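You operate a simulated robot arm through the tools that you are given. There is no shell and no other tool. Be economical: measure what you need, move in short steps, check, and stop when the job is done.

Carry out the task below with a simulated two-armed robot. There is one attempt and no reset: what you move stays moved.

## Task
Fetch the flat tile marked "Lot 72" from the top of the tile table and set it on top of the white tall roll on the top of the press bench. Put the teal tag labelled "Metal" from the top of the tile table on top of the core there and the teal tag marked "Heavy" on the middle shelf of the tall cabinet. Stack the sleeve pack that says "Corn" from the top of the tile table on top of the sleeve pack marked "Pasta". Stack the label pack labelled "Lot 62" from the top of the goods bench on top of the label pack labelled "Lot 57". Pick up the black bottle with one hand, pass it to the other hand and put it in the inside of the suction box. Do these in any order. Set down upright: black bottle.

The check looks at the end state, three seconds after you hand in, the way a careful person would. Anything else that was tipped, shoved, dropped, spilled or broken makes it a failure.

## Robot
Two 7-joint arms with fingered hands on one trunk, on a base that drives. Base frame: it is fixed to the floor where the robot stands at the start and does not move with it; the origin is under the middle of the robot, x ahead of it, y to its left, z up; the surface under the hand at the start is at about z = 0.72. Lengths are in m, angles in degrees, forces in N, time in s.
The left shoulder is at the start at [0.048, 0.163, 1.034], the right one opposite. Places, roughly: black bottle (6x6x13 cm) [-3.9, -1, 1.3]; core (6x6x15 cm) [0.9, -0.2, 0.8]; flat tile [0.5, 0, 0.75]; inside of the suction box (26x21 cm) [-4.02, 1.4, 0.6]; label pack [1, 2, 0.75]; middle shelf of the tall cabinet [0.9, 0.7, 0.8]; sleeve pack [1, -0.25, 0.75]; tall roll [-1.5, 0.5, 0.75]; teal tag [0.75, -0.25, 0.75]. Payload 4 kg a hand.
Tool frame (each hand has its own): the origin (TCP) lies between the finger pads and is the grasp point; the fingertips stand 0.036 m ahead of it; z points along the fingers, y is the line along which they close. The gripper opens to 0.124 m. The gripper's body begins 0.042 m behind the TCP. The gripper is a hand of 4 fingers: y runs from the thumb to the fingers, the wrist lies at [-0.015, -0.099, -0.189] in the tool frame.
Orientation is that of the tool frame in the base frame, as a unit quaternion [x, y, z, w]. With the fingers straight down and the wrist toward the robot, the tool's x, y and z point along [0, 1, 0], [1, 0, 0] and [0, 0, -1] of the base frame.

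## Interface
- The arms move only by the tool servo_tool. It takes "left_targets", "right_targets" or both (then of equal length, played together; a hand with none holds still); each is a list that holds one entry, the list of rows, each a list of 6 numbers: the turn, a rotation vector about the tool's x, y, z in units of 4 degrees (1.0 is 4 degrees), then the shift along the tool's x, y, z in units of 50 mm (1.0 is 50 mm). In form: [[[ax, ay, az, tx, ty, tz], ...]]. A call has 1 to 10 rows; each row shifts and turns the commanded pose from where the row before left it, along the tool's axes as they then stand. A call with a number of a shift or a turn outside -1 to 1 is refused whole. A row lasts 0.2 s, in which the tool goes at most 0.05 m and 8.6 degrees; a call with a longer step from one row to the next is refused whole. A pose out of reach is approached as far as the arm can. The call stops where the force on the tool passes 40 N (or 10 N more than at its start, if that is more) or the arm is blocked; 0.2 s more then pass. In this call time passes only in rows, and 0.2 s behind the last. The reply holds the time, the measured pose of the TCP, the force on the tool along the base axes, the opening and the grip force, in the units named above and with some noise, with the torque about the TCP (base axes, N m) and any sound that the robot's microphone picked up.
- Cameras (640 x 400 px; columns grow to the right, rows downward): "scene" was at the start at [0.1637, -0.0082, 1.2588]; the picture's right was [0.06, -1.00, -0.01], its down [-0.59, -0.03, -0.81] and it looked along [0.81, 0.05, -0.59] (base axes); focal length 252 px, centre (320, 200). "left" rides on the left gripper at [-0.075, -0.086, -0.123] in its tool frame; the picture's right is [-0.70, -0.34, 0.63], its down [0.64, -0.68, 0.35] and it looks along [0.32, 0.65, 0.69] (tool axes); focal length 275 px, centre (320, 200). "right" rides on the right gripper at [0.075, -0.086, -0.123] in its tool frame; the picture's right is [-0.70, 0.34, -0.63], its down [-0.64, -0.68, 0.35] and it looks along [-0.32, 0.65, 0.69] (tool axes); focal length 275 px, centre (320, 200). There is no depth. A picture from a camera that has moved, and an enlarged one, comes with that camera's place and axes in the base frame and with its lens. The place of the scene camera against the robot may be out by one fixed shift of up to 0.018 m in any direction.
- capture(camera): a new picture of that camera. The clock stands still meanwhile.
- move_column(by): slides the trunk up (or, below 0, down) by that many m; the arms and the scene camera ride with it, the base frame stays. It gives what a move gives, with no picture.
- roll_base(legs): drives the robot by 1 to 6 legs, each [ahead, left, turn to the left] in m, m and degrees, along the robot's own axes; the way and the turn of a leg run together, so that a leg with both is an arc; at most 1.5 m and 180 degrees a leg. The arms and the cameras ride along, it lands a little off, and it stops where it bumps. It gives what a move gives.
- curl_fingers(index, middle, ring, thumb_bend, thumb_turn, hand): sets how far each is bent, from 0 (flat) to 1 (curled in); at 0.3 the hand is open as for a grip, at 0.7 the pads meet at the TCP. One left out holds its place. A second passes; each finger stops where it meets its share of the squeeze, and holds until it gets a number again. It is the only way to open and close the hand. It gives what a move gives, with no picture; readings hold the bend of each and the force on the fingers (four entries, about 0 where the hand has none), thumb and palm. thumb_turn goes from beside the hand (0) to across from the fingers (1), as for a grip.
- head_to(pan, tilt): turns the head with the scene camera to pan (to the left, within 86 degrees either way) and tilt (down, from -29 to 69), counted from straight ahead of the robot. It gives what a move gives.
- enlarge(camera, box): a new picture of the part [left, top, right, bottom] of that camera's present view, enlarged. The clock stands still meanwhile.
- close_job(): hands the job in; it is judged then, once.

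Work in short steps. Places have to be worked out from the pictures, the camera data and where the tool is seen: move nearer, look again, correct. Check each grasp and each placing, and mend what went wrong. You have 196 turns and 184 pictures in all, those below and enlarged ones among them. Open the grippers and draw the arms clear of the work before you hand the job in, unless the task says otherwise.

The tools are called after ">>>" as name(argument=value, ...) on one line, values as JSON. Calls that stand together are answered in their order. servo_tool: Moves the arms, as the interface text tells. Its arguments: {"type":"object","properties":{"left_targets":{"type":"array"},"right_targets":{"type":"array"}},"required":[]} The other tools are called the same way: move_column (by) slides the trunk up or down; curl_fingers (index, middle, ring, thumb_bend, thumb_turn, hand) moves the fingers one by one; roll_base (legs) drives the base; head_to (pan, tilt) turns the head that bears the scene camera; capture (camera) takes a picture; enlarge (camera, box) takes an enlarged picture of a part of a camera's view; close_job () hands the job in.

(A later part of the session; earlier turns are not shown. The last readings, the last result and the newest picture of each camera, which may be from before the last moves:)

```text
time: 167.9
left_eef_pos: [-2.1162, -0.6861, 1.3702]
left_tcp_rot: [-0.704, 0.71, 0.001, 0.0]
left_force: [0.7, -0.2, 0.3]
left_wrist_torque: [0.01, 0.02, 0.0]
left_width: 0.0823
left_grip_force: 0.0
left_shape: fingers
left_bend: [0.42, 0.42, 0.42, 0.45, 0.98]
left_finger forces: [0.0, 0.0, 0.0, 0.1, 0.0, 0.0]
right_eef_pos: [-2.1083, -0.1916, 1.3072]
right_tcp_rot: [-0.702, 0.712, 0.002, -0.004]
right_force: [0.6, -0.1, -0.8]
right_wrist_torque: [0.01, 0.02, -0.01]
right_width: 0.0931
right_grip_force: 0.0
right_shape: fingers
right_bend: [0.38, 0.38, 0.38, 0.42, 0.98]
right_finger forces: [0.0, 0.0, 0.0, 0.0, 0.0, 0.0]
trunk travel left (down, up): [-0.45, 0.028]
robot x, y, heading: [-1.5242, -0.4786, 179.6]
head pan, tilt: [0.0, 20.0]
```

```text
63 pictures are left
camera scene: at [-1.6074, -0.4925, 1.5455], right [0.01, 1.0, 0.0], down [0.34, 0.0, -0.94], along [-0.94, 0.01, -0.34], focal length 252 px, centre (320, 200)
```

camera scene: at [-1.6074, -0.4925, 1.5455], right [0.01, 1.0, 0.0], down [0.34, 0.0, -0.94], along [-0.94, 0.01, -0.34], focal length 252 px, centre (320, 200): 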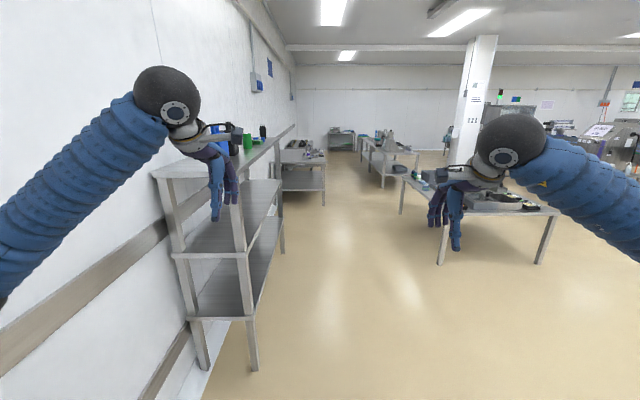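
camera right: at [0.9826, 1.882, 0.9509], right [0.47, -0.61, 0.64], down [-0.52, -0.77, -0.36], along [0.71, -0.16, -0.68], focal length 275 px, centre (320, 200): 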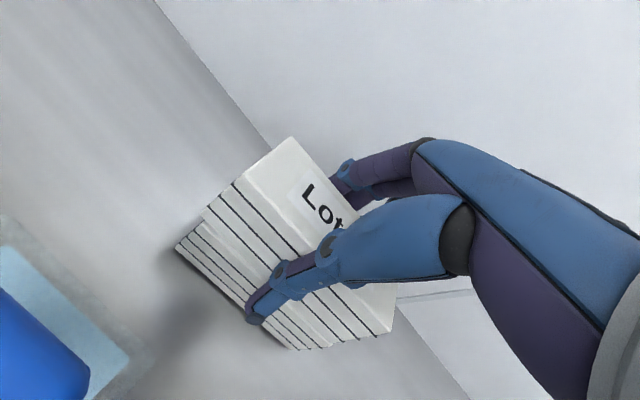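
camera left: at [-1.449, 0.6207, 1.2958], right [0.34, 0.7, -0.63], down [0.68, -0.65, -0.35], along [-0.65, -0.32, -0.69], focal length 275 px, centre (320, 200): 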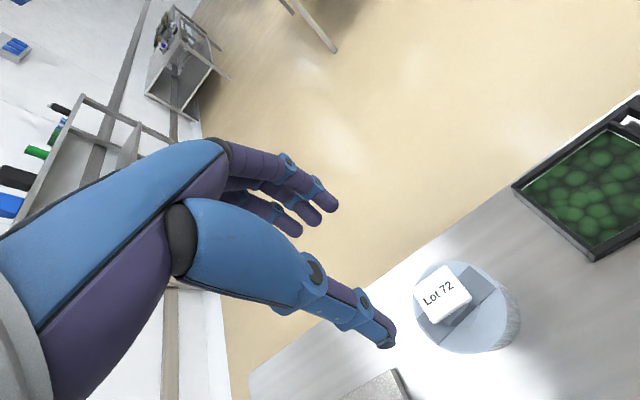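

I strafe right 0.33 m away from the rack, drive ahead 1.5 m, and look left at the rack top.

>>> roll_base(legs=[[0, -0.33, 0.4], [1.5, 0, 0], [0.3, 0, 0]])

>>> head_to(pan=60, tilt=15)

>>> capture(camera="scene")

```text
time: 169.9
left_eef_pos: [-2.1084, -0.4048, 1.3718]
left_tcp_rot: [-0.706, 0.708, -0.002, -0.004]
left_force: [-0.4, 0.5, 0.6]
left_wrist_torque: [-0.08, -0.03, -0.01]
left_width: 0.0826
left_grip_force: 0.1
left_shape: fingers
left_bend: [0.42, 0.42, 0.42, 0.45, 0.97]
left_finger forces: [0.1, 0.1, 0.0, 0.0, 0.0, 0.0]
right_eef_pos: [-2.1059, 0.0886, 1.3049]
right_tcp_rot: [-0.705, 0.709, -0.001, -0.005]
right_force: [0.8, 0.7, -0.6]
right_wrist_torque: [-0.04, 0.02, 0.02]
right_width: 0.0932
right_grip_force: 0.0
right_shape: fingers
right_bend: [0.38, 0.38, 0.38, 0.42, 0.98]
right_finger forces: [0.0, 0.0, 0.1, 0.0, 0.1, 0.0]
trunk travel left (down, up): [-0.45, 0.028]
robot x, y, heading: [-1.5177, -0.1978, -180.0]
head pan, tilt: [0.0, 20.0]
stopped in leg 1: the robot was blocked; the commanded pose is now the measured one
```

```text
time: 171.2
left_eef_pos: [-2.1088, -0.4135, 1.3699]
left_tcp_rot: [-0.706, 0.708, 0.0, 0.0]
left_force: [-0.3, -0.2, 0.8]
left_wrist_torque: [0.0, 0.01, -0.01]
left_width: 0.0822
left_grip_force: 0.3
left_shape: fingers
left_bend: [0.42, 0.42, 0.42, 0.45, 0.98]
left_finger forces: [0.0, 0.0, 0.0, 0.0, 0.0, 0.1]
right_eef_pos: [-2.1057, 0.0808, 1.3058]
right_tcp_rot: [-0.706, 0.708, 0.002, -0.003]
right_force: [-0.1, -0.8, -0.1]
right_wrist_torque: [0.04, 0.0, 0.0]
right_width: 0.0928
right_grip_force: 0.0
right_shape: fingers
right_bend: [0.38, 0.38, 0.38, 0.42, 0.98]
right_finger forces: [0.0, 0.0, 0.0, 0.1, 0.0, 0.0]
trunk travel left (down, up): [-0.45, 0.028]
robot x, y, heading: [-1.5175, -0.2039, -180.0]
head pan, tilt: [60.0, 15.0]
```

```text
62 pictures are left
camera scene: at [-1.5559, -0.2956, 1.5537], right [-0.87, 0.5, 0.0], down [0.13, 0.22, -0.97], along [-0.48, -0.84, -0.26], focal length 252 px, centre (320, 200)
```

scene: 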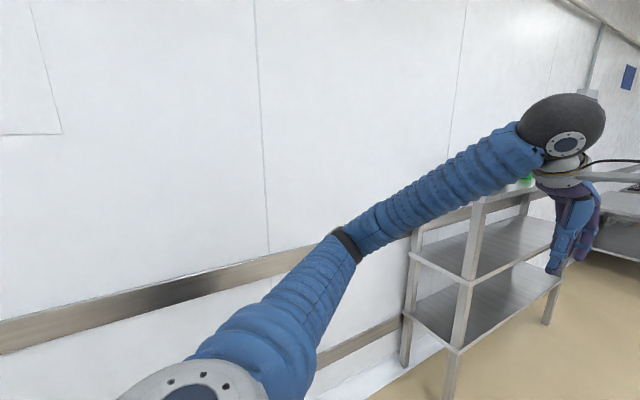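

I strafed too early and bumped the bench end. I check that the tile still sits on the roll, then move away.

>>> roll_base(legs=[[0, 0.15, 0], [0.7, 0, 0]])

>>> head_to(pan=-86, tilt=20)

>>> capture(camera="scene")

```text
time: 176.0
left_eef_pos: [-2.8011, -0.5543, 1.37]
left_tcp_rot: [-0.704, 0.711, 0.0, 0.0]
left_force: [-0.1, -0.6, 0.6]
left_wrist_torque: [-0.04, 0.0, -0.06]
left_width: 0.0822
left_grip_force: 0.1
left_shape: fingers
left_bend: [0.42, 0.42, 0.42, 0.45, 0.98]
left_finger forces: [0.0, 0.0, 0.0, 0.0, 0.1, 0.0]
right_eef_pos: [-2.7948, -0.0616, 1.3066]
right_tcp_rot: [-0.703, 0.711, 0.002, -0.004]
right_force: [-0.9, 0.1, 0.0]
right_wrist_torque: [-0.04, -0.01, -0.02]
right_width: 0.093
right_grip_force: 0.1
right_shape: fingers
right_bend: [0.38, 0.38, 0.38, 0.42, 0.98]
right_finger forces: [0.0, 0.0, 0.1, 0.1, 0.1, 0.0]
trunk travel left (down, up): [-0.45, 0.028]
robot x, y, heading: [-2.2079, -0.3445, 179.5]
head pan, tilt: [60.0, 15.0]
```

```text
time: 178.3
left_eef_pos: [-2.8016, -0.5542, 1.3705]
left_tcp_rot: [-0.703, 0.711, 0.0, 0.0]
left_force: [-0.2, 0.7, 0.8]
left_wrist_torque: [-0.01, 0.04, 0.02]
left_width: 0.0822
left_grip_force: 0.0
left_shape: fingers
left_bend: [0.42, 0.42, 0.42, 0.45, 0.97]
left_finger forces: [0.0, 0.0, 0.0, 0.0, 0.0, 0.0]
right_eef_pos: [-2.794, -0.0618, 1.3069]
right_tcp_rot: [-0.702, 0.712, 0.001, -0.004]
right_force: [0.0, 0.2, 0.5]
right_wrist_torque: [0.01, 0.03, -0.02]
right_width: 0.0932
right_grip_force: 0.0
right_shape: fingers
right_bend: [0.38, 0.38, 0.38, 0.42, 0.98]
right_finger forces: [0.0, 0.0, 0.0, 0.0, 0.0, 0.1]
trunk travel left (down, up): [-0.45, 0.028]
robot x, y, heading: [-2.2079, -0.3493, 179.6]
head pan, tilt: [-85.9, 20.0]
```

```text
61 pictures are left
camera scene: at [-2.2058, -0.2698, 1.5458], right [1.0, 0.06, 0.0], down [0.02, -0.34, -0.94], along [-0.06, 0.94, -0.34], focal length 252 px, centre (320, 200)
```

scene: 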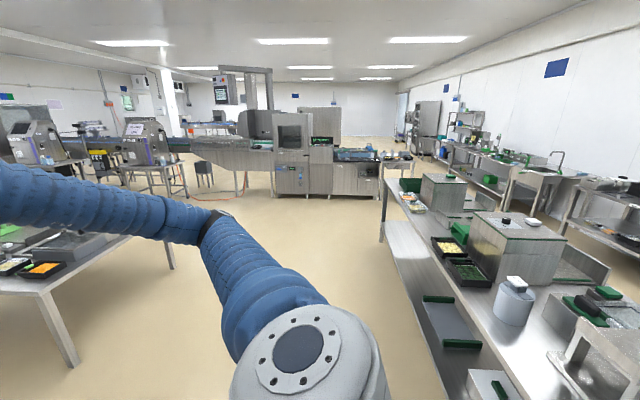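

The tile is still on the roll. I drive on to beside the rack and turn to face it.

>>> roll_base(legs=[[0, -0.25, 0.4], [1.45, 0, 0], [0, 0, 90]])

>>> head_to(pan=0, tilt=15)

>>> capture(camera="scene")

```text
time: 188.5
left_eef_pos: [-4.1493, -0.4869, 1.3832]
left_tcp_rot: [0.828, -0.56, 0.001, 0.012]
left_force: [-0.3, 0.4, 0.0]
left_wrist_torque: [0.01, 0.01, -0.02]
left_width: 0.0826
left_grip_force: 0.1
left_shape: fingers
left_bend: [0.42, 0.42, 0.42, 0.45, 0.98]
left_finger forces: [0.0, 0.0, 0.0, 0.0, 0.0, 0.0]
right_eef_pos: [-4.3354, -0.0362, 1.3089]
right_tcp_rot: [0.83, -0.557, 0.001, 0.01]
right_force: [0.0, -0.1, 0.4]
right_wrist_torque: [-0.01, 0.01, 0.02]
right_width: 0.0932
right_grip_force: 0.1
right_shape: fingers
right_bend: [0.38, 0.38, 0.38, 0.42, 0.98]
right_finger forces: [0.1, 0.0, 0.0, 0.0, 0.0, 0.0]
trunk travel left (down, up): [-0.45, 0.028]
robot x, y, heading: [-3.6908, -0.0916, -157.3]
head pan, tilt: [-85.9, 20.0]
stopped in leg 3: the robot was blocked; the commanded pose is now the measured one
```

```text
time: 190.1
left_eef_pos: [-4.1497, -0.4872, 1.3809]
left_tcp_rot: [0.828, -0.561, 0.001, 0.01]
left_force: [0.5, -0.1, -0.1]
left_wrist_torque: [0.01, 0.02, 0.01]
left_width: 0.0821
left_grip_force: 0.0
left_shape: fingers
left_bend: [0.42, 0.42, 0.42, 0.45, 0.98]
left_finger forces: [0.1, 0.1, 0.0, 0.0, 0.1, 0.0]
right_eef_pos: [-4.334, -0.0368, 1.3077]
right_tcp_rot: [0.83, -0.557, 0.002, 0.012]
right_force: [0.4, -0.8, 0.1]
right_wrist_torque: [-0.02, 0.0, 0.03]
right_width: 0.093
right_grip_force: 0.2
right_shape: fingers
right_bend: [0.38, 0.38, 0.38, 0.42, 0.98]
right_finger forces: [0.0, 0.0, 0.1, 0.0, 0.0, 0.1]
trunk travel left (down, up): [-0.45, 0.028]
robot x, y, heading: [-3.687, -0.0924, -157.3]
head pan, tilt: [0.0, 15.0]
```

```text
60 pictures are left
camera scene: at [-3.762, -0.1127, 1.5545], right [-0.38, 0.92, -0.02], down [0.24, 0.08, -0.97], along [-0.89, -0.37, -0.25], focal length 252 px, centre (320, 200)
```

scene: 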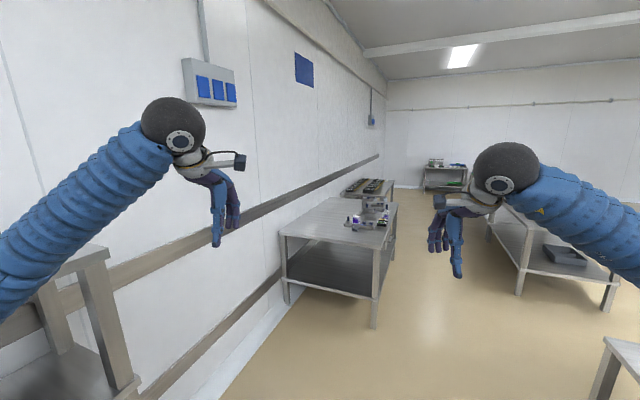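

The turn was blocked at heading −157°. I look left to see what the left elbow touches.

>>> head_to(pan=75, tilt=30)

>>> capture(camera="scene")

```text
time: 191.6
left_eef_pos: [-4.1507, -0.4868, 1.3825]
left_tcp_rot: [0.828, -0.56, 0.002, 0.009]
left_force: [0.2, -0.1, 0.3]
left_wrist_torque: [-0.01, -0.03, 0.0]
left_width: 0.0825
left_grip_force: 0.1
left_shape: fingers
left_bend: [0.42, 0.42, 0.42, 0.45, 0.98]
left_finger forces: [0.1, 0.0, 0.0, 0.1, 0.1, 0.0]
right_eef_pos: [-4.3361, -0.0368, 1.3082]
right_tcp_rot: [0.83, -0.558, 0.003, 0.012]
right_force: [-0.3, -1.0, 0.8]
right_wrist_torque: [-0.01, 0.0, 0.02]
right_width: 0.0931
right_grip_force: 0.1
right_shape: fingers
right_bend: [0.38, 0.38, 0.38, 0.42, 0.98]
right_finger forces: [0.0, 0.1, 0.0, 0.0, 0.0, 0.0]
trunk travel left (down, up): [-0.45, 0.028]
robot x, y, heading: [-3.683, -0.0931, -157.7]
head pan, tilt: [75.0, 30.0]
```

```text
59 pictures are left
camera scene: at [-3.6642, -0.167, 1.5311], right [-0.99, -0.13, 0.0], down [-0.07, 0.48, -0.87], along [0.11, -0.87, -0.49], focal length 252 px, centre (320, 200)
```

scene: 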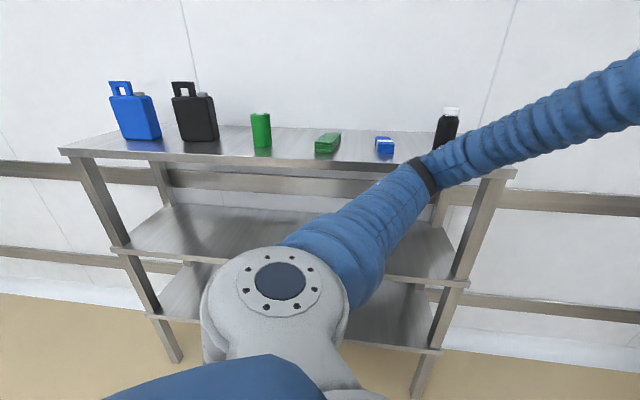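

Only the arm leans on the rack edge; all items stand, incl. the black bottle with white cap at the right end. I turn back, move away from the rack, and turn there.

>>> roll_base(legs=[[0, 0, -22.5], [-0.4, -0.3, 0], [0, 0, 90]])

>>> head_to(pan=-20, tilt=20)

>>> capture(camera="scene")

```text
time: 199.5
left_eef_pos: [-3.0887, -0.3858, 1.3711]
left_tcp_rot: [1.0, -0.013, -0.001, 0.001]
left_force: [-0.9, 0.0, -0.2]
left_wrist_torque: [0.0, -0.04, 0.0]
left_width: 0.0822
left_grip_force: 0.0
left_shape: fingers
left_bend: [0.42, 0.42, 0.42, 0.45, 0.98]
left_finger forces: [0.1, 0.0, 0.0, 0.1, 0.0, 0.0]
right_eef_pos: [-3.5775, -0.3749, 1.3073]
right_tcp_rot: [1.0, -0.01, 0.001, 0.003]
right_force: [0.3, 0.1, -0.1]
right_wrist_torque: [-0.01, -0.01, 0.0]
right_width: 0.0932
right_grip_force: 0.0
right_shape: fingers
right_bend: [0.38, 0.38, 0.38, 0.42, 0.98]
right_finger forces: [0.0, 0.1, 0.1, 0.0, 0.0, 0.1]
trunk travel left (down, up): [-0.45, 0.028]
robot x, y, heading: [-3.2857, 0.2092, -91.2]
head pan, tilt: [75.0, 30.0]
```

```text
time: 201.2
left_eef_pos: [-3.0887, -0.3869, 1.3707]
left_tcp_rot: [1.0, -0.013, 0.0, 0.001]
left_force: [-0.2, 0.2, 0.5]
left_wrist_torque: [0.01, 0.0, -0.02]
left_width: 0.0824
left_grip_force: 0.1
left_shape: fingers
left_bend: [0.42, 0.42, 0.42, 0.45, 0.98]
left_finger forces: [0.1, 0.0, 0.0, 0.1, 0.0, 0.0]
right_eef_pos: [-3.576, -0.3755, 1.3082]
right_tcp_rot: [1.0, -0.013, 0.001, 0.003]
right_force: [0.0, -1.0, -0.5]
right_wrist_torque: [0.02, 0.01, -0.03]
right_width: 0.0934
right_grip_force: 0.1
right_shape: fingers
right_bend: [0.38, 0.38, 0.38, 0.42, 0.98]
right_finger forces: [0.0, 0.0, 0.1, 0.0, 0.0, 0.0]
trunk travel left (down, up): [-0.45, 0.028]
robot x, y, heading: [-3.2833, 0.2084, -90.8]
head pan, tilt: [-20.0, 20.0]
```

```text
58 pictures are left
camera scene: at [-3.3183, 0.1155, 1.5455], right [-0.93, 0.36, 0.0], down [0.12, 0.32, -0.94], along [-0.34, -0.88, -0.34], focal length 252 px, centre (320, 200)
```

scene: 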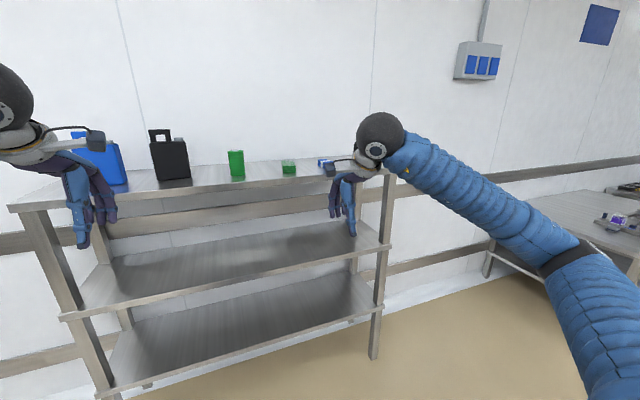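

The black bottle stands near (−3.96, −1.02), behind the right hand. I strafe right 0.45 m and turn the right hand to a horizontal, palm-sideways grasp pose.

>>> roll_base(legs=[[0, -0.45, 1]])

>>> servo_tool(right_targets=[[[-1, 1, 1, 0, 0, 0], [-1, 1, 1, 0, 0, 0], [-1, 1, 1, 0, 0, 0], [-1, 1, 1, 0, 0, 0], [-1, 1, 1, 0, 0, 0], [-1, 1, 1, 0, 0, 0], [-1, 1, 1, 0, 0, 0], [-1, 1, 1, 0, 0, 0], [-1, 1, 1, 0, 0, 0]]])

>>> capture(camera="scene")

```text
time: 203.9
left_eef_pos: [-3.5207, -0.3788, 1.3711]
left_tcp_rot: [1.0, -0.005, 0.0, 0.001]
left_force: [0.1, 0.2, 0.1]
left_wrist_torque: [0.02, 0.01, 0.01]
left_width: 0.0823
left_grip_force: 0.1
left_shape: fingers
left_bend: [0.42, 0.42, 0.42, 0.45, 0.98]
left_finger forces: [0.0, 0.1, 0.0, 0.1, 0.1, 0.1]
right_eef_pos: [-4.009, -0.3769, 1.307]
right_tcp_rot: [1.0, -0.003, 0.001, 0.003]
right_force: [-0.7, -0.2, -0.3]
right_wrist_torque: [-0.01, -0.03, 0.0]
right_width: 0.0929
right_grip_force: 0.0
right_shape: fingers
right_bend: [0.38, 0.38, 0.38, 0.42, 0.98]
right_finger forces: [0.0, 0.1, 0.0, 0.0, 0.0, 0.0]
trunk travel left (down, up): [-0.45, 0.028]
robot x, y, heading: [-3.7244, 0.2139, -89.9]
head pan, tilt: [-20.0, 20.0]
```

```text
time: 205.9
left_eef_pos: [-3.5212, -0.379, 1.3719]
left_tcp_rot: [1.0, -0.004, -0.001, 0.002]
left_force: [-0.1, 0.9, -0.2]
left_wrist_torque: [-0.03, -0.02, 0.0]
left_width: 0.0824
left_grip_force: 0.0
left_shape: fingers
left_bend: [0.42, 0.42, 0.42, 0.45, 0.98]
left_finger forces: [0.1, 0.0, 0.0, 0.0, 0.0, 0.1]
right_eef_pos: [-4.0098, -0.3778, 1.3063]
right_tcp_rot: [0.853, -0.3, 0.301, 0.304]
right_force: [-0.6, -1.0, 0.2]
right_wrist_torque: [-0.02, 0.0, 0.0]
right_width: 0.0932
right_grip_force: 0.0
right_shape: fingers
right_bend: [0.38, 0.38, 0.38, 0.42, 0.98]
right_finger forces: [0.1, 0.1, 0.1, 0.1, 0.1, 0.0]
trunk travel left (down, up): [-0.45, 0.028]
robot x, y, heading: [-3.7287, 0.2101, -90.2]
head pan, tilt: [-20.0, 20.0]
```

```text
57 pictures are left
camera scene: at [-3.7588, 0.1185, 1.5455], right [-0.94, 0.34, 0.0], down [0.12, 0.32, -0.94], along [-0.32, -0.88, -0.34], focal length 252 px, centre (320, 200)
```

scene: 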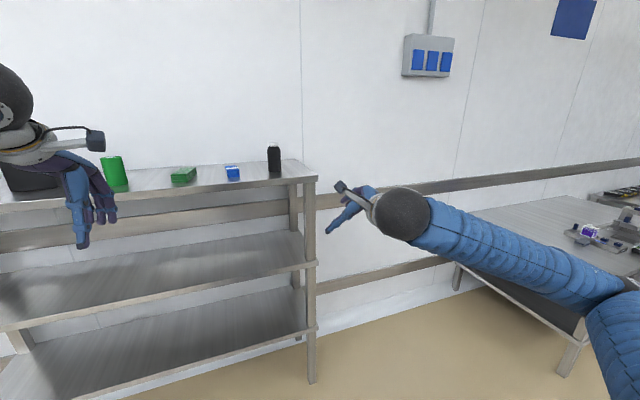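

The bottle stands clear near the rack's right end. I finish the hand rotation.

>>> servo_tool(right_targets=[[[-1, 1, 1, 0, 0, 0], [-1, 1, 1, 0, 0, 0], [-1, 1, 1, 0, 0, 0], [-1, 1, 1, 0, 0, 0], [-1, 1, 1, 0, 0, 0], [-1, 1, 1, 0, 0, 0], [-1, 1, 1, 0, 0, 0], [-1, 1, 1, 0, 0, 0], [-0.32, 0.32, 0.32, 0, 0, 0]]])

>>> capture(camera="right")

>>> capture(camera="scene")

```text
time: 207.9
left_eef_pos: [-3.5205, -0.3787, 1.3711]
left_tcp_rot: [1.0, -0.005, 0.0, 0.001]
left_force: [0.2, 0.9, 0.4]
left_wrist_torque: [0.02, -0.01, 0.0]
left_width: 0.0825
left_grip_force: 0.0
left_shape: fingers
left_bend: [0.42, 0.42, 0.42, 0.45, 0.98]
left_finger forces: [0.1, 0.0, 0.0, 0.0, 0.0, 0.1]
right_eef_pos: [-4.002, -0.3879, 1.3094]
right_tcp_rot: [0.495, -0.5, 0.502, 0.503]
right_force: [0.6, -0.3, 0.0]
right_wrist_torque: [0.0, -0.03, 0.0]
right_width: 0.093
right_grip_force: 0.1
right_shape: fingers
right_bend: [0.38, 0.38, 0.38, 0.42, 0.97]
right_finger forces: [0.0, 0.0, 0.0, 0.1, 0.0, 0.0]
right hand out of reach, approached as far as the arm can: row 2, 3
trunk travel left (down, up): [-0.45, 0.028]
robot x, y, heading: [-3.7266, 0.2146, -89.8]
head pan, tilt: [-20.0, 20.0]
```

```text
56 pictures are left
camera right: at [-3.9163, -0.2635, 1.3831], right [-0.33, 0.63, -0.7], down [0.68, -0.36, -0.64], along [-0.65, -0.69, -0.31], focal length 275 px, centre (320, 200)
```

right: 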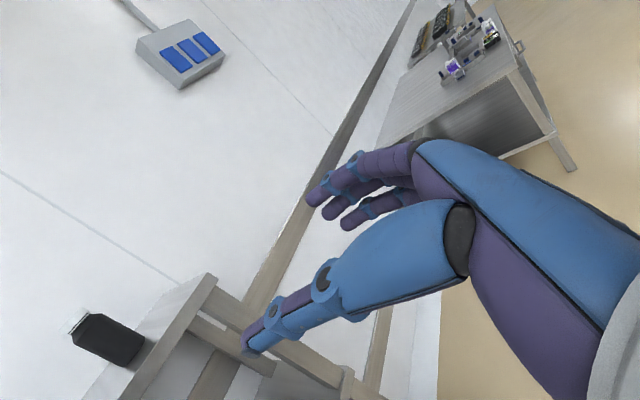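

```text
55 pictures are left
camera scene: at [-3.7592, 0.1189, 1.5455], right [-0.94, 0.34, 0.0], down [0.12, 0.32, -0.94], along [-0.32, -0.88, -0.34], focal length 252 px, centre (320, 200)
```

scene: 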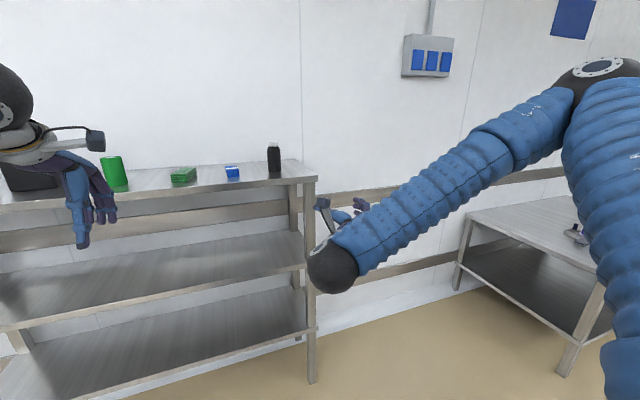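

Hand is horizontal. To keep the wrist above the rack edge I pitch the fingers 25° down, open the fingers, and centre on x≈−3.95.

>>> curl_fingers(hand="right", index=0.32, middle=0.32, ring=0.32, thumb_bend=0.32)

>>> servo_tool(right_targets=[[[0, -0.9, 0, 0.3, -0.15, 0], [0, -0.9, 0, 0.3, -0.15, 0], [0, -0.9, 0, 0.3, -0.15, 0], [0, -0.9, 0, 0.3, -0.15, 0], [0, -0.9, 0, 0.3, -0.15, 0], [0, -0.9, 0, 0.3, -0.15, 0], [0, -0.9, 0, 0.2, -0.15, 0]]])

>>> capture(camera="right")

```text
time: 208.9
left_eef_pos: [-3.52, -0.3792, 1.3712]
left_tcp_rot: [1.0, -0.005, -0.001, 0.001]
left_force: [1.2, -0.1, -0.5]
left_wrist_torque: [0.0, -0.04, 0.01]
left_width: 0.0824
left_grip_force: 0.0
left_shape: fingers
left_bend: [0.42, 0.42, 0.42, 0.45, 0.98]
left_finger forces: [0.1, 0.0, 0.1, 0.1, 0.0, 0.0]
right_eef_pos: [-4.0028, -0.3857, 1.3094]
right_tcp_rot: [0.497, -0.5, 0.501, 0.503]
right_force: [-0.2, -0.1, 0.9]
right_wrist_torque: [0.01, 0.04, -0.01]
right_width: 0.1171
right_grip_force: 0.1
right_shape: fingers
right_bend: [0.32, 0.32, 0.32, 0.32, 0.97]
right_finger forces: [0.1, 0.0, 0.1, 0.0, 0.1, 0.0]
trunk travel left (down, up): [-0.45, 0.028]
robot x, y, heading: [-3.727, 0.2083, -89.9]
head pan, tilt: [-20.0, 20.0]
```

```text
time: 210.5
left_eef_pos: [-3.5209, -0.379, 1.3699]
left_tcp_rot: [1.0, -0.005, -0.001, 0.001]
left_force: [-0.4, -0.3, 0.0]
left_wrist_torque: [0.03, -0.01, 0.01]
left_width: 0.0826
left_grip_force: 0.1
left_shape: fingers
left_bend: [0.42, 0.42, 0.42, 0.45, 0.98]
left_finger forces: [0.0, 0.0, 0.0, 0.1, 0.0, 0.1]
right_eef_pos: [-3.9483, -0.4038, 1.4084]
right_tcp_rot: [-0.594, 0.598, -0.38, -0.381]
right_force: [0.7, -0.1, 0.0]
right_wrist_torque: [-0.04, 0.02, 0.0]
right_width: 0.1171
right_grip_force: 0.1
right_shape: fingers
right_bend: [0.32, 0.32, 0.32, 0.32, 0.97]
right_finger forces: [0.0, 0.0, 0.0, 0.0, 0.0, 0.0]
trunk travel left (down, up): [-0.45, 0.028]
robot x, y, heading: [-3.7235, 0.2104, -90.2]
head pan, tilt: [-20.0, 20.0]
```

```text
54 pictures are left
camera right: at [-3.8628, -0.3242, 1.5268], right [-0.33, 0.87, -0.37], down [0.68, -0.05, -0.73], along [-0.65, -0.49, -0.58], focal length 275 px, centre (320, 200)
```

right: 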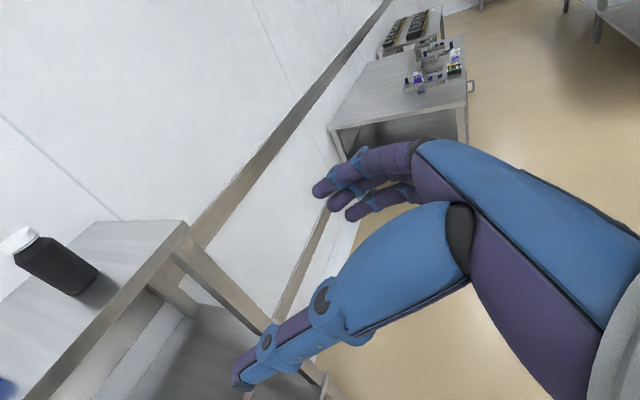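

Bottle axis ≈ (−3.95, −1.00), rack top ≈ 1.268, bottle top ≈ 1.395. I drive 0.2 m closer, lower the hand to z≈1.33 and advance partly.

>>> roll_base(legs=[[0.2, 0, 0]])

>>> servo_tool(right_targets=[[[0, 0, 0, -0.7, 0, 0.33], [0, 0, 0, -0.7, 0, 0.33], [0, 0, 0, 0.4, 0, 0.85], [0, 0, 0, 0.4, 0, 0.85], [0, 0, 0, 0.4, 0, 0.85], [0, 0, 0, 0.4, 0, 0.85]]])

>>> capture(camera="right")

>>> capture(camera="scene")

```text
time: 212.1
left_eef_pos: [-3.5192, -0.5789, 1.3709]
left_tcp_rot: [1.0, -0.005, -0.001, 0.001]
left_force: [0.6, 0.3, 0.5]
left_wrist_torque: [0.01, 0.01, 0.0]
left_width: 0.0826
left_grip_force: 0.1
left_shape: fingers
left_bend: [0.42, 0.42, 0.42, 0.45, 0.98]
left_finger forces: [0.1, 0.0, 0.0, 0.0, 0.0, 0.1]
right_eef_pos: [-3.9488, -0.604, 1.4073]
right_tcp_rot: [-0.594, 0.598, -0.381, -0.381]
right_force: [1.0, -0.5, -1.3]
right_wrist_torque: [0.0, 0.01, 0.0]
right_width: 0.1173
right_grip_force: 0.0
right_shape: fingers
right_bend: [0.32, 0.32, 0.32, 0.32, 0.97]
right_finger forces: [0.0, 0.0, 0.0, 0.0, 0.0, 0.0]
trunk travel left (down, up): [-0.45, 0.028]
robot x, y, heading: [-3.7292, 0.011, -89.9]
head pan, tilt: [-20.0, 20.0]
```

```text
time: 213.5
left_eef_pos: [-3.5191, -0.5802, 1.3701]
left_tcp_rot: [1.0, -0.005, 0.0, 0.0]
left_force: [-0.4, 0.1, -0.8]
left_wrist_torque: [0.01, 0.02, 0.0]
left_width: 0.082
left_grip_force: 0.1
left_shape: fingers
left_bend: [0.42, 0.42, 0.42, 0.45, 0.98]
left_finger forces: [0.0, 0.0, 0.1, 0.0, 0.0, 0.1]
right_eef_pos: [-3.9492, -0.7964, 1.3315]
right_tcp_rot: [-0.594, 0.597, -0.38, -0.381]
right_force: [0.9, -0.9, 0.4]
right_wrist_torque: [0.01, 0.05, 0.0]
right_width: 0.1171
right_grip_force: 0.0
right_shape: fingers
right_bend: [0.32, 0.32, 0.32, 0.32, 0.98]
right_finger forces: [0.0, 0.1, 0.0, 0.0, 0.0, 0.0]
trunk travel left (down, up): [-0.45, 0.028]
robot x, y, heading: [-3.7273, 0.0127, -90.0]
head pan, tilt: [-20.0, 20.0]
```

```text
53 pictures are left
camera right: at [-3.8638, -0.7158, 1.4497], right [-0.33, 0.87, -0.37], down [0.68, -0.05, -0.73], along [-0.65, -0.49, -0.58], focal length 275 px, centre (320, 200)
```

right: 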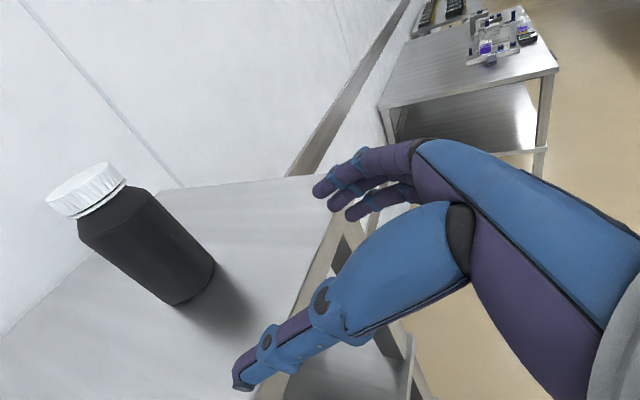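

```text
52 pictures are left
camera scene: at [-3.7584, -0.0822, 1.5454], right [-0.94, 0.34, 0.0], down [0.12, 0.33, -0.94], along [-0.32, -0.88, -0.35], focal length 252 px, centre (320, 200)
```

scene: 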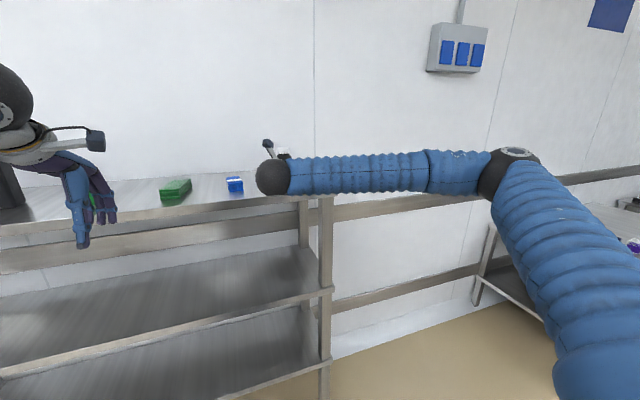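

Bottle axis now ≈ (−3.948, −0.974). I advance the last 0.175 m around it.

>>> servo_tool(right_targets=[[[0, 0, 0, 0.37, 0, 0.79], [0, 0, 0, 0.37, 0, 0.79], [0, 0, 0, 0.37, 0, 0.79], [0, 0, 0, 0.37, 0, 0.79]]])

>>> capture(camera="right")

```text
time: 214.5
left_eef_pos: [-3.5188, -0.5793, 1.3698]
left_tcp_rot: [1.0, -0.006, -0.001, 0.0]
left_force: [-0.3, 0.1, -0.2]
left_wrist_torque: [0.01, 0.05, 0.01]
left_width: 0.0822
left_grip_force: 0.1
left_shape: fingers
left_bend: [0.42, 0.42, 0.42, 0.45, 0.98]
left_finger forces: [0.1, 0.1, 0.0, 0.0, 0.1, 0.0]
right_eef_pos: [-3.9489, -0.9696, 1.3324]
right_tcp_rot: [-0.595, 0.597, -0.38, -0.38]
right_force: [0.5, -0.1, -0.1]
right_wrist_torque: [0.0, 0.02, 0.04]
right_width: 0.1173
right_grip_force: 0.0
right_shape: fingers
right_bend: [0.32, 0.32, 0.32, 0.32, 0.98]
right_finger forces: [0.0, 0.1, 0.1, 0.0, 0.0, 0.0]
trunk travel left (down, up): [-0.45, 0.028]
robot x, y, heading: [-3.7273, 0.0106, -89.8]
head pan, tilt: [-20.0, 20.0]
```

```text
51 pictures are left
camera right: at [-3.8635, -0.8892, 1.451], right [-0.33, 0.87, -0.37], down [0.68, -0.05, -0.73], along [-0.65, -0.49, -0.58], focal length 275 px, centre (320, 200)
```

right: 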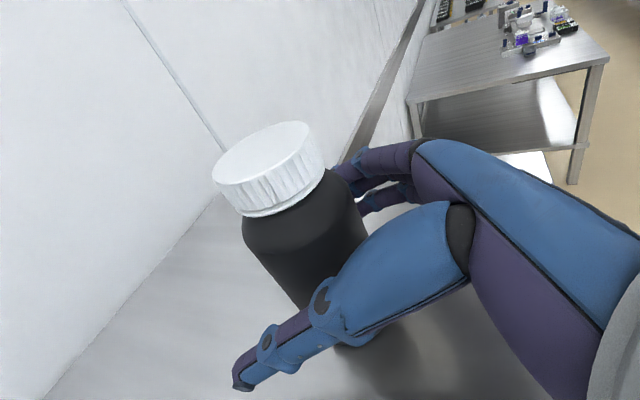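

The bottle is inside the grasp. I close the right hand.

>>> curl_fingers(hand="right", index=0.65, middle=0.65, ring=0.65, thumb_bend=0.65)

>>> capture(camera="right")

```text
time: 215.5
left_eef_pos: [-3.5193, -0.5773, 1.3718]
left_tcp_rot: [1.0, -0.004, 0.0, 0.0]
left_force: [0.1, -0.2, -0.6]
left_wrist_torque: [0.01, -0.02, 0.01]
left_width: 0.0824
left_grip_force: 0.0
left_shape: fingers
left_bend: [0.42, 0.42, 0.42, 0.45, 0.98]
left_finger forces: [0.0, 0.1, 0.1, 0.1, 0.1, 0.0]
right_eef_pos: [-3.9501, -0.9656, 1.3345]
right_tcp_rot: [-0.594, 0.597, -0.382, -0.381]
right_force: [-2.9, -0.8, 6.8]
right_wrist_torque: [-0.1, 0.3, -0.02]
right_width: 0.0569
right_grip_force: 32.0
right_shape: fingers
right_bend: [0.55, 0.58, 0.54, 0.54, 0.95]
right_finger forces: [14.6, 7.7, 9.8, 0.1, 31.9, 0.0]
trunk travel left (down, up): [-0.45, 0.028]
robot x, y, heading: [-3.7304, 0.0136, -90.0]
head pan, tilt: [-20.0, 20.0]
```

```text
50 pictures are left
camera right: at [-3.8642, -0.8862, 1.4533], right [-0.33, 0.87, -0.37], down [0.68, -0.05, -0.73], along [-0.65, -0.49, -0.58], focal length 275 px, centre (320, 200)
```

right: 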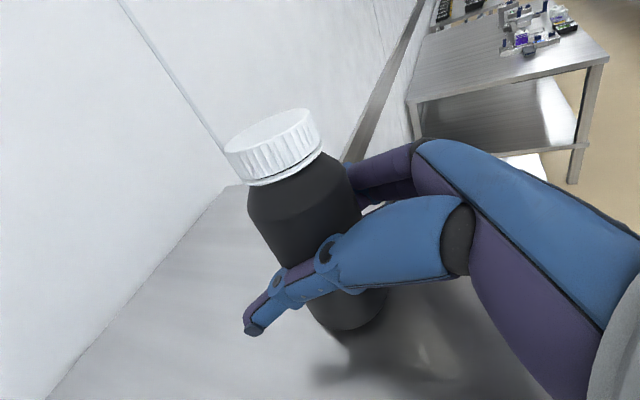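

Firm grip (0.057 m, 32 N). I lift and draw back from the rack.

>>> servo_tool(right_targets=[[[0, 0, 0, 0.5, 0, -0.24], [0, 0, 0, 0.8, 0, -0.38], [0, 0, 0, -0.4, 0, -0.85], [0, 0, 0, -0.4, 0, -0.85], [0, 0, 0, -0.4, 0, -0.85], [0, 0, 0, -0.4, 0, -0.85], [0, 0, 0, -0.4, 0, -0.85], [0, 0, 0, -0.4, 0, -0.85], [0, 0, 0, -0.4, 0, -0.85]]])

>>> roll_base(legs=[[-0.25, 0, 0]])

>>> capture(camera="scene")

```text
time: 217.5
left_eef_pos: [-3.5185, -0.5769, 1.3713]
left_tcp_rot: [1.0, -0.005, 0.0, 0.002]
left_force: [0.1, 0.1, 0.1]
left_wrist_torque: [-0.04, 0.03, -0.01]
left_width: 0.0823
left_grip_force: 0.0
left_shape: fingers
left_bend: [0.42, 0.42, 0.42, 0.45, 0.98]
left_finger forces: [0.1, 0.0, 0.0, 0.0, 0.0, 0.1]
right_eef_pos: [-3.9471, -0.6348, 1.4028]
right_tcp_rot: [-0.594, 0.597, -0.381, -0.382]
right_force: [0.1, 0.4, -1.7]
right_wrist_torque: [0.03, -0.02, 0.03]
right_width: 0.0567
right_grip_force: 31.4
right_shape: fingers
right_bend: [0.55, 0.58, 0.54, 0.54, 0.95]
right_finger forces: [15.2, 7.4, 8.7, 0.1, 31.9, 0.0]
trunk travel left (down, up): [-0.45, 0.028]
robot x, y, heading: [-3.7287, 0.0134, -89.5]
head pan, tilt: [-20.0, 20.0]
```

```text
time: 219.3
left_eef_pos: [-3.5204, -0.3295, 1.3714]
left_tcp_rot: [1.0, -0.005, -0.001, 0.002]
left_force: [0.5, 0.9, -0.7]
left_wrist_torque: [-0.04, -0.02, -0.01]
left_width: 0.082
left_grip_force: 0.0
left_shape: fingers
left_bend: [0.42, 0.42, 0.42, 0.45, 0.98]
left_finger forces: [0.1, 0.0, 0.0, 0.0, 0.0, 0.1]
right_eef_pos: [-3.949, -0.3866, 1.402]
right_tcp_rot: [-0.594, 0.597, -0.381, -0.381]
right_force: [0.0, -0.5, -1.4]
right_wrist_torque: [0.02, -0.03, 0.04]
right_width: 0.0567
right_grip_force: 32.2
right_shape: fingers
right_bend: [0.55, 0.58, 0.54, 0.54, 0.95]
right_finger forces: [15.1, 7.5, 8.7, 0.0, 31.9, 0.0]
trunk travel left (down, up): [-0.45, 0.028]
robot x, y, heading: [-3.7267, 0.2584, -90.0]
head pan, tilt: [-20.0, 20.0]
```

```text
49 pictures are left
camera scene: at [-3.759, 0.1681, 1.5455], right [-0.94, 0.34, 0.0], down [0.12, 0.32, -0.94], along [-0.32, -0.88, -0.34], focal length 252 px, centre (320, 200)
```

scene: 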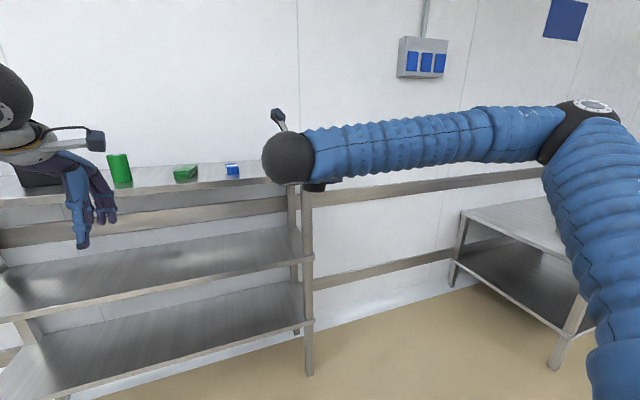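

Bottle secured. For the hand-over, the left hand will take the cap from above, yawed 45° so thumb and palm avoid the right hand. I raise and yaw the left hand first.

>>> servo_tool(left_targets=[[[0, 0, -1, 0, 0, -0.5], [0, 0, -1, 0, 0, -0.5], [0, 0, -1, 0, 0, -0.5], [0, 0, -1, 0, 0, -0.5], [0, 0, -1, 0, 0, -0.5], [0, 0, -1, 0, 0, -0.5], [0, 0, -1, 0, 0, -0.5], [0, 0, -1, 0, 0, -0.5], [0, 0, -1, 0, 0, -0.5], [0, 0, -1, 0, 0, -0.5]]])

>>> servo_tool(left_targets=[[[0, 0, -1, 0, 0, 0], [0, 0, -0.25, 0, 0, 0], [0, 0, 0, -0.76, -0.58, 0], [0, 0, 0, -0.76, -0.58, 0], [0, 0, 0, -0.76, -0.58, 0], [0, 0, 0, -0.76, -0.58, 0], [0, 0, 0, -0.76, -0.58, 0], [0, 0, 0, -0.76, -0.58, 0]]])

>>> capture(camera="left")

>>> capture(camera="scene")

```text
time: 221.5
left_eef_pos: [-3.5218, -0.3259, 1.6216]
left_tcp_rot: [0.941, 0.338, 0.0, 0.001]
left_force: [-0.1, 0.1, -0.1]
left_wrist_torque: [-0.01, 0.01, 0.02]
left_width: 0.0824
left_grip_force: 0.0
left_shape: fingers
left_bend: [0.42, 0.42, 0.42, 0.45, 0.98]
left_finger forces: [0.0, 0.1, 0.0, 0.0, 0.0, 0.1]
right_eef_pos: [-3.9482, -0.3868, 1.4021]
right_tcp_rot: [-0.594, 0.596, -0.382, -0.381]
right_force: [0.0, 0.8, -2.0]
right_wrist_torque: [-0.01, -0.07, 0.01]
right_width: 0.0566
right_grip_force: 31.8
right_shape: fingers
right_bend: [0.55, 0.58, 0.54, 0.54, 0.95]
right_finger forces: [15.2, 7.4, 8.6, 0.1, 31.9, 0.0]
trunk travel left (down, up): [-0.45, 0.028]
robot x, y, heading: [-3.7258, 0.261, -90.1]
head pan, tilt: [-20.0, 20.0]
```

```text
time: 223.3
left_eef_pos: [-3.8091, -0.364, 1.6218]
left_tcp_rot: [0.925, 0.379, 0.0, 0.0]
left_force: [0.1, 0.3, -0.5]
left_wrist_torque: [0.01, -0.03, 0.0]
left_width: 0.0825
left_grip_force: 0.2
left_shape: fingers
left_bend: [0.42, 0.42, 0.42, 0.45, 0.98]
left_finger forces: [0.0, 0.0, 0.1, 0.1, 0.0, 0.0]
right_eef_pos: [-3.9513, -0.3885, 1.4019]
right_tcp_rot: [-0.594, 0.598, -0.381, -0.38]
right_force: [-0.1, 0.5, -2.0]
right_wrist_torque: [-0.02, -0.04, 0.03]
right_width: 0.0568
right_grip_force: 31.4
right_shape: fingers
right_bend: [0.55, 0.58, 0.54, 0.54, 0.95]
right_finger forces: [15.2, 7.4, 8.6, 0.0, 32.0, 0.0]
trunk travel left (down, up): [-0.45, 0.028]
robot x, y, heading: [-3.7248, 0.2613, -90.1]
head pan, tilt: [-20.0, 20.0]
```

```text
48 pictures are left
camera left: at [-3.9218, -0.3554, 1.7449], right [-0.73, -0.25, -0.63], down [-0.02, 0.94, -0.35], along [0.68, -0.24, -0.69], focal length 275 px, centre (320, 200)
```

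left: 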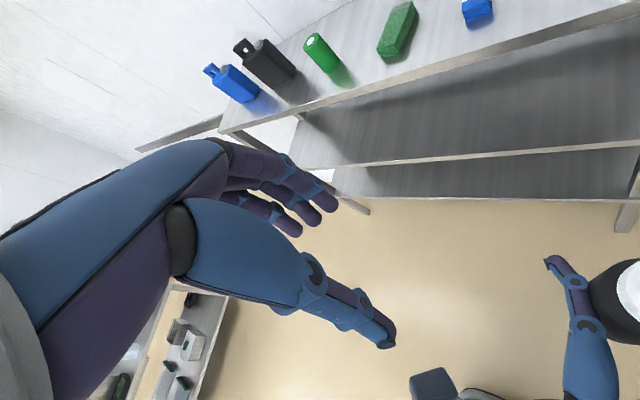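

```text
47 pictures are left
camera scene: at [-3.7619, 0.1677, 1.5454], right [-0.94, 0.34, 0.0], down [0.12, 0.32, -0.94], along [-0.32, -0.88, -0.35], focal length 252 px, centre (320, 200)
```

scene: 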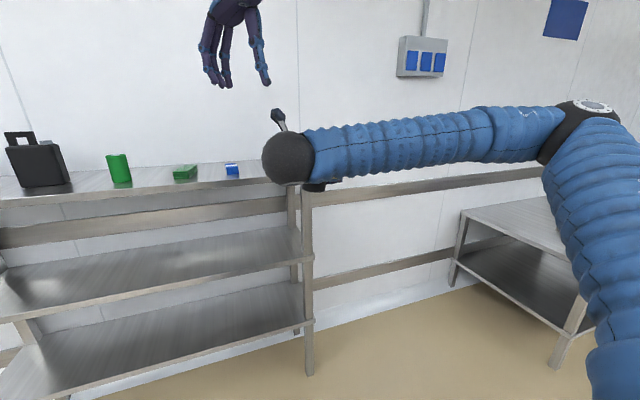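

The cap is near (−3.953, −0.394). I move the left hand above it.

>>> servo_tool(left_targets=[[[0, 0, 0, -0.81, -0.54, 0], [0, 0, 0, -0.81, -0.54, 0], [0, 0, 0, -0.81, -0.54, 0], [0, 0, 0, 0, 0, 0.8]]])

>>> capture(camera="left")

>>> capture(camera="right")

```text
time: 224.3
left_eef_pos: [-3.9464, -0.3965, 1.5837]
left_tcp_rot: [0.926, 0.379, -0.001, 0.0]
left_force: [0.1, 0.4, 0.1]
left_wrist_torque: [0.01, 0.02, 0.01]
left_width: 0.0823
left_grip_force: 0.2
left_shape: fingers
left_bend: [0.42, 0.42, 0.42, 0.45, 0.98]
left_finger forces: [0.0, 0.0, 0.0, 0.0, 0.0, 0.1]
right_eef_pos: [-3.9464, -0.3903, 1.4018]
right_tcp_rot: [-0.594, 0.597, -0.38, -0.381]
right_force: [0.8, 0.1, -1.9]
right_wrist_torque: [0.02, 0.03, -0.01]
right_width: 0.0568
right_grip_force: 31.4
right_shape: fingers
right_bend: [0.55, 0.58, 0.54, 0.54, 0.95]
right_finger forces: [15.2, 7.5, 8.6, 0.0, 32.0, 0.0]
trunk travel left (down, up): [-0.45, 0.028]
robot x, y, heading: [-3.7281, 0.2585, -90.0]
head pan, tilt: [-20.0, 20.0]
```

```text
46 pictures are left
camera left: at [-4.0589, -0.3879, 1.7058], right [-0.73, -0.25, -0.63], down [-0.02, 0.94, -0.35], along [0.68, -0.24, -0.69], focal length 275 px, centre (320, 200)
```

left: 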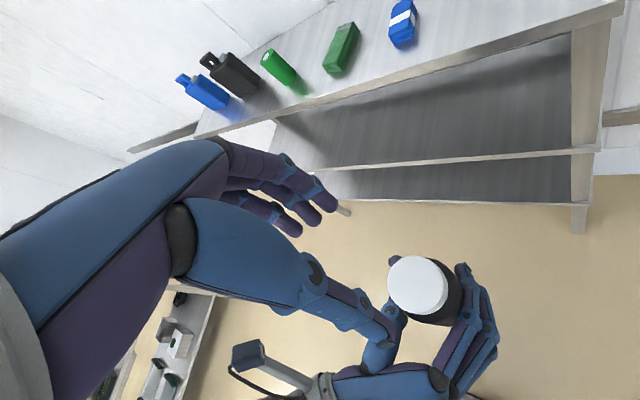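

```text
45 pictures are left
camera right: at [-3.8608, -0.3106, 1.5201], right [-0.33, 0.87, -0.37], down [0.68, -0.05, -0.73], along [-0.65, -0.49, -0.58], focal length 275 px, centre (320, 200)
```

right: 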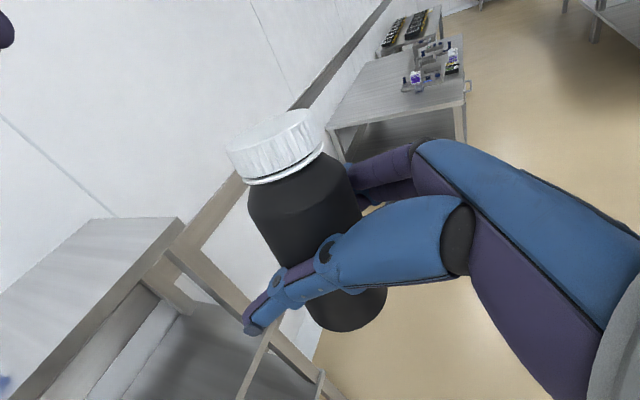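

Triangulation: the cap top is at (−3.965, −0.397, 1.476) and the bottle leans ~12° to the right. I roll the right hand to make it upright.

>>> servo_tool(right_targets=[[[-0.43, 0, -0.9, 0, 0, 0], [-0.43, 0, -0.9, 0, 0, 0], [-0.43, 0, -0.9, 0, 0, 0]]])

>>> capture(camera="left")

>>> capture(camera="right")

```text
time: 225.1
left_eef_pos: [-3.9488, -0.3941, 1.5843]
left_tcp_rot: [0.926, 0.378, -0.001, 0.001]
left_force: [-0.5, 0.3, -0.1]
left_wrist_torque: [-0.03, -0.01, 0.03]
left_width: 0.0824
left_grip_force: 0.0
left_shape: fingers
left_bend: [0.42, 0.42, 0.42, 0.45, 0.98]
left_finger forces: [0.1, 0.1, 0.0, 0.0, 0.0, 0.0]
right_eef_pos: [-3.9488, -0.3882, 1.4034]
right_tcp_rot: [0.63, -0.554, 0.317, 0.443]
right_force: [-1.4, 0.1, -1.6]
right_wrist_torque: [0.01, 0.03, 0.01]
right_width: 0.0565
right_grip_force: 32.0
right_shape: fingers
right_bend: [0.55, 0.58, 0.54, 0.54, 0.95]
right_finger forces: [15.0, 7.5, 8.6, 0.0, 32.1, 0.1]
trunk travel left (down, up): [-0.45, 0.028]
robot x, y, heading: [-3.7289, 0.259, -89.8]
head pan, tilt: [-20.0, 20.0]
```

```text
44 pictures are left
camera left: at [-4.0613, -0.384, 1.707], right [-0.73, -0.25, -0.63], down [-0.02, 0.94, -0.35], along [0.68, -0.24, -0.69], focal length 275 px, centre (320, 200)
```

left: 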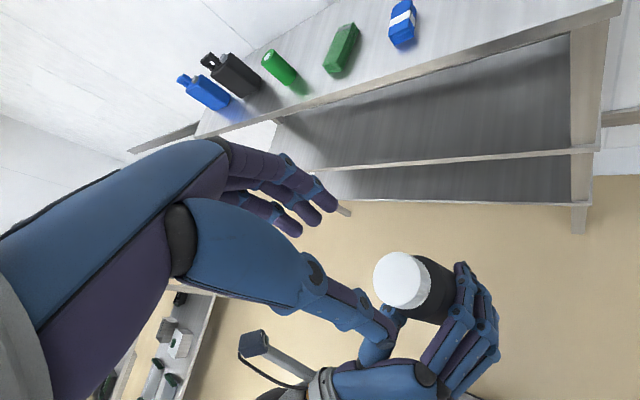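

```text
43 pictures are left
camera right: at [-3.8399, -0.3082, 1.5006], right [-0.4, 0.87, -0.29], down [0.52, -0.05, -0.86], along [-0.76, -0.49, -0.43], focal length 275 px, centre (320, 200)
```

right: 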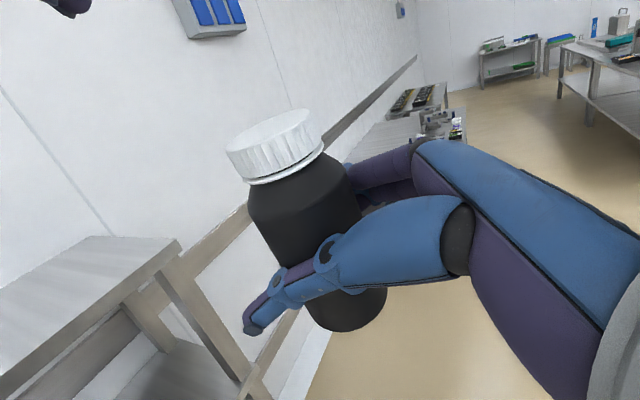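

Bottle is upright now: cap top ≈ (−3.953, −0.393, 1.479). I lower the left hand around the cap.

>>> servo_tool(left_targets=[[[0, 0, 0, 0, -0.06, 0.6], [0, 0, 0, 0, 0, 0.6], [0, 0, 0, 0, 0, 0.5], [0, 0, 0, 0, 0, 0.4]]])

>>> capture(camera="left")

>>> capture(camera="right")

```text
time: 226.1
left_eef_pos: [-3.948, -0.3925, 1.4776]
left_tcp_rot: [0.925, 0.379, -0.002, 0.001]
left_force: [0.5, -5.7, 25.1]
left_wrist_torque: [0.67, 0.88, 0.18]
left_width: 0.0854
left_grip_force: 0.0
left_shape: fingers
left_bend: [0.42, 0.42, 0.42, 0.45, 0.97]
left_finger forces: [0.0, 0.0, 0.0, 0.0, 0.0, 0.0]
right_eef_pos: [-3.9477, -0.3883, 1.3987]
right_tcp_rot: [0.631, -0.556, 0.314, 0.44]
right_force: [-1.1, 5.5, -26.8]
right_wrist_torque: [-0.98, -0.93, -0.17]
right_width: 0.0565
right_grip_force: 32.5
right_shape: fingers
right_bend: [0.56, 0.58, 0.55, 0.54, 0.95]
right_finger forces: [16.8, 7.4, 8.3, 0.1, 33.4, 0.0]
trunk travel left (down, up): [-0.45, 0.028]
robot x, y, heading: [-3.7256, 0.2616, -90.1]
head pan, tilt: [-20.0, 20.0]
```

```text
42 pictures are left
camera left: at [-4.061, -0.3822, 1.6012], right [-0.73, -0.25, -0.63], down [-0.02, 0.94, -0.35], along [0.68, -0.24, -0.69], focal length 275 px, centre (320, 200)
```

left: 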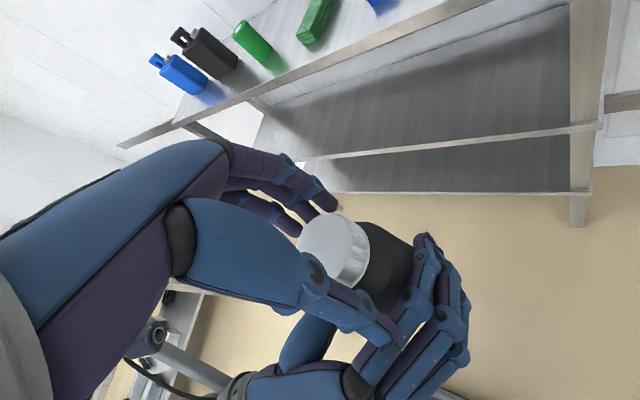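

```text
41 pictures are left
camera right: at [-3.8397, -0.3099, 1.4979], right [-0.4, 0.87, -0.28], down [0.52, -0.04, -0.86], along [-0.76, -0.49, -0.43], focal length 275 px, centre (320, 200)
```

right: 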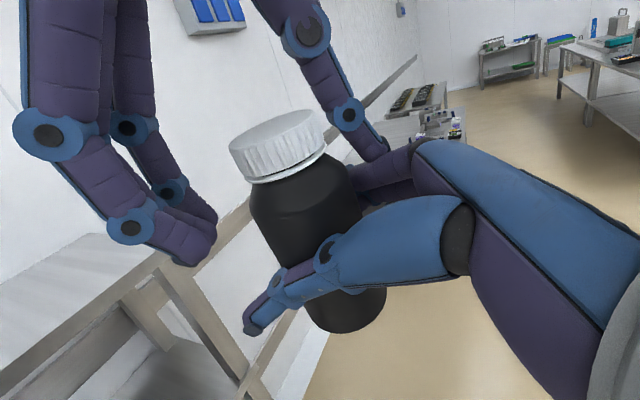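

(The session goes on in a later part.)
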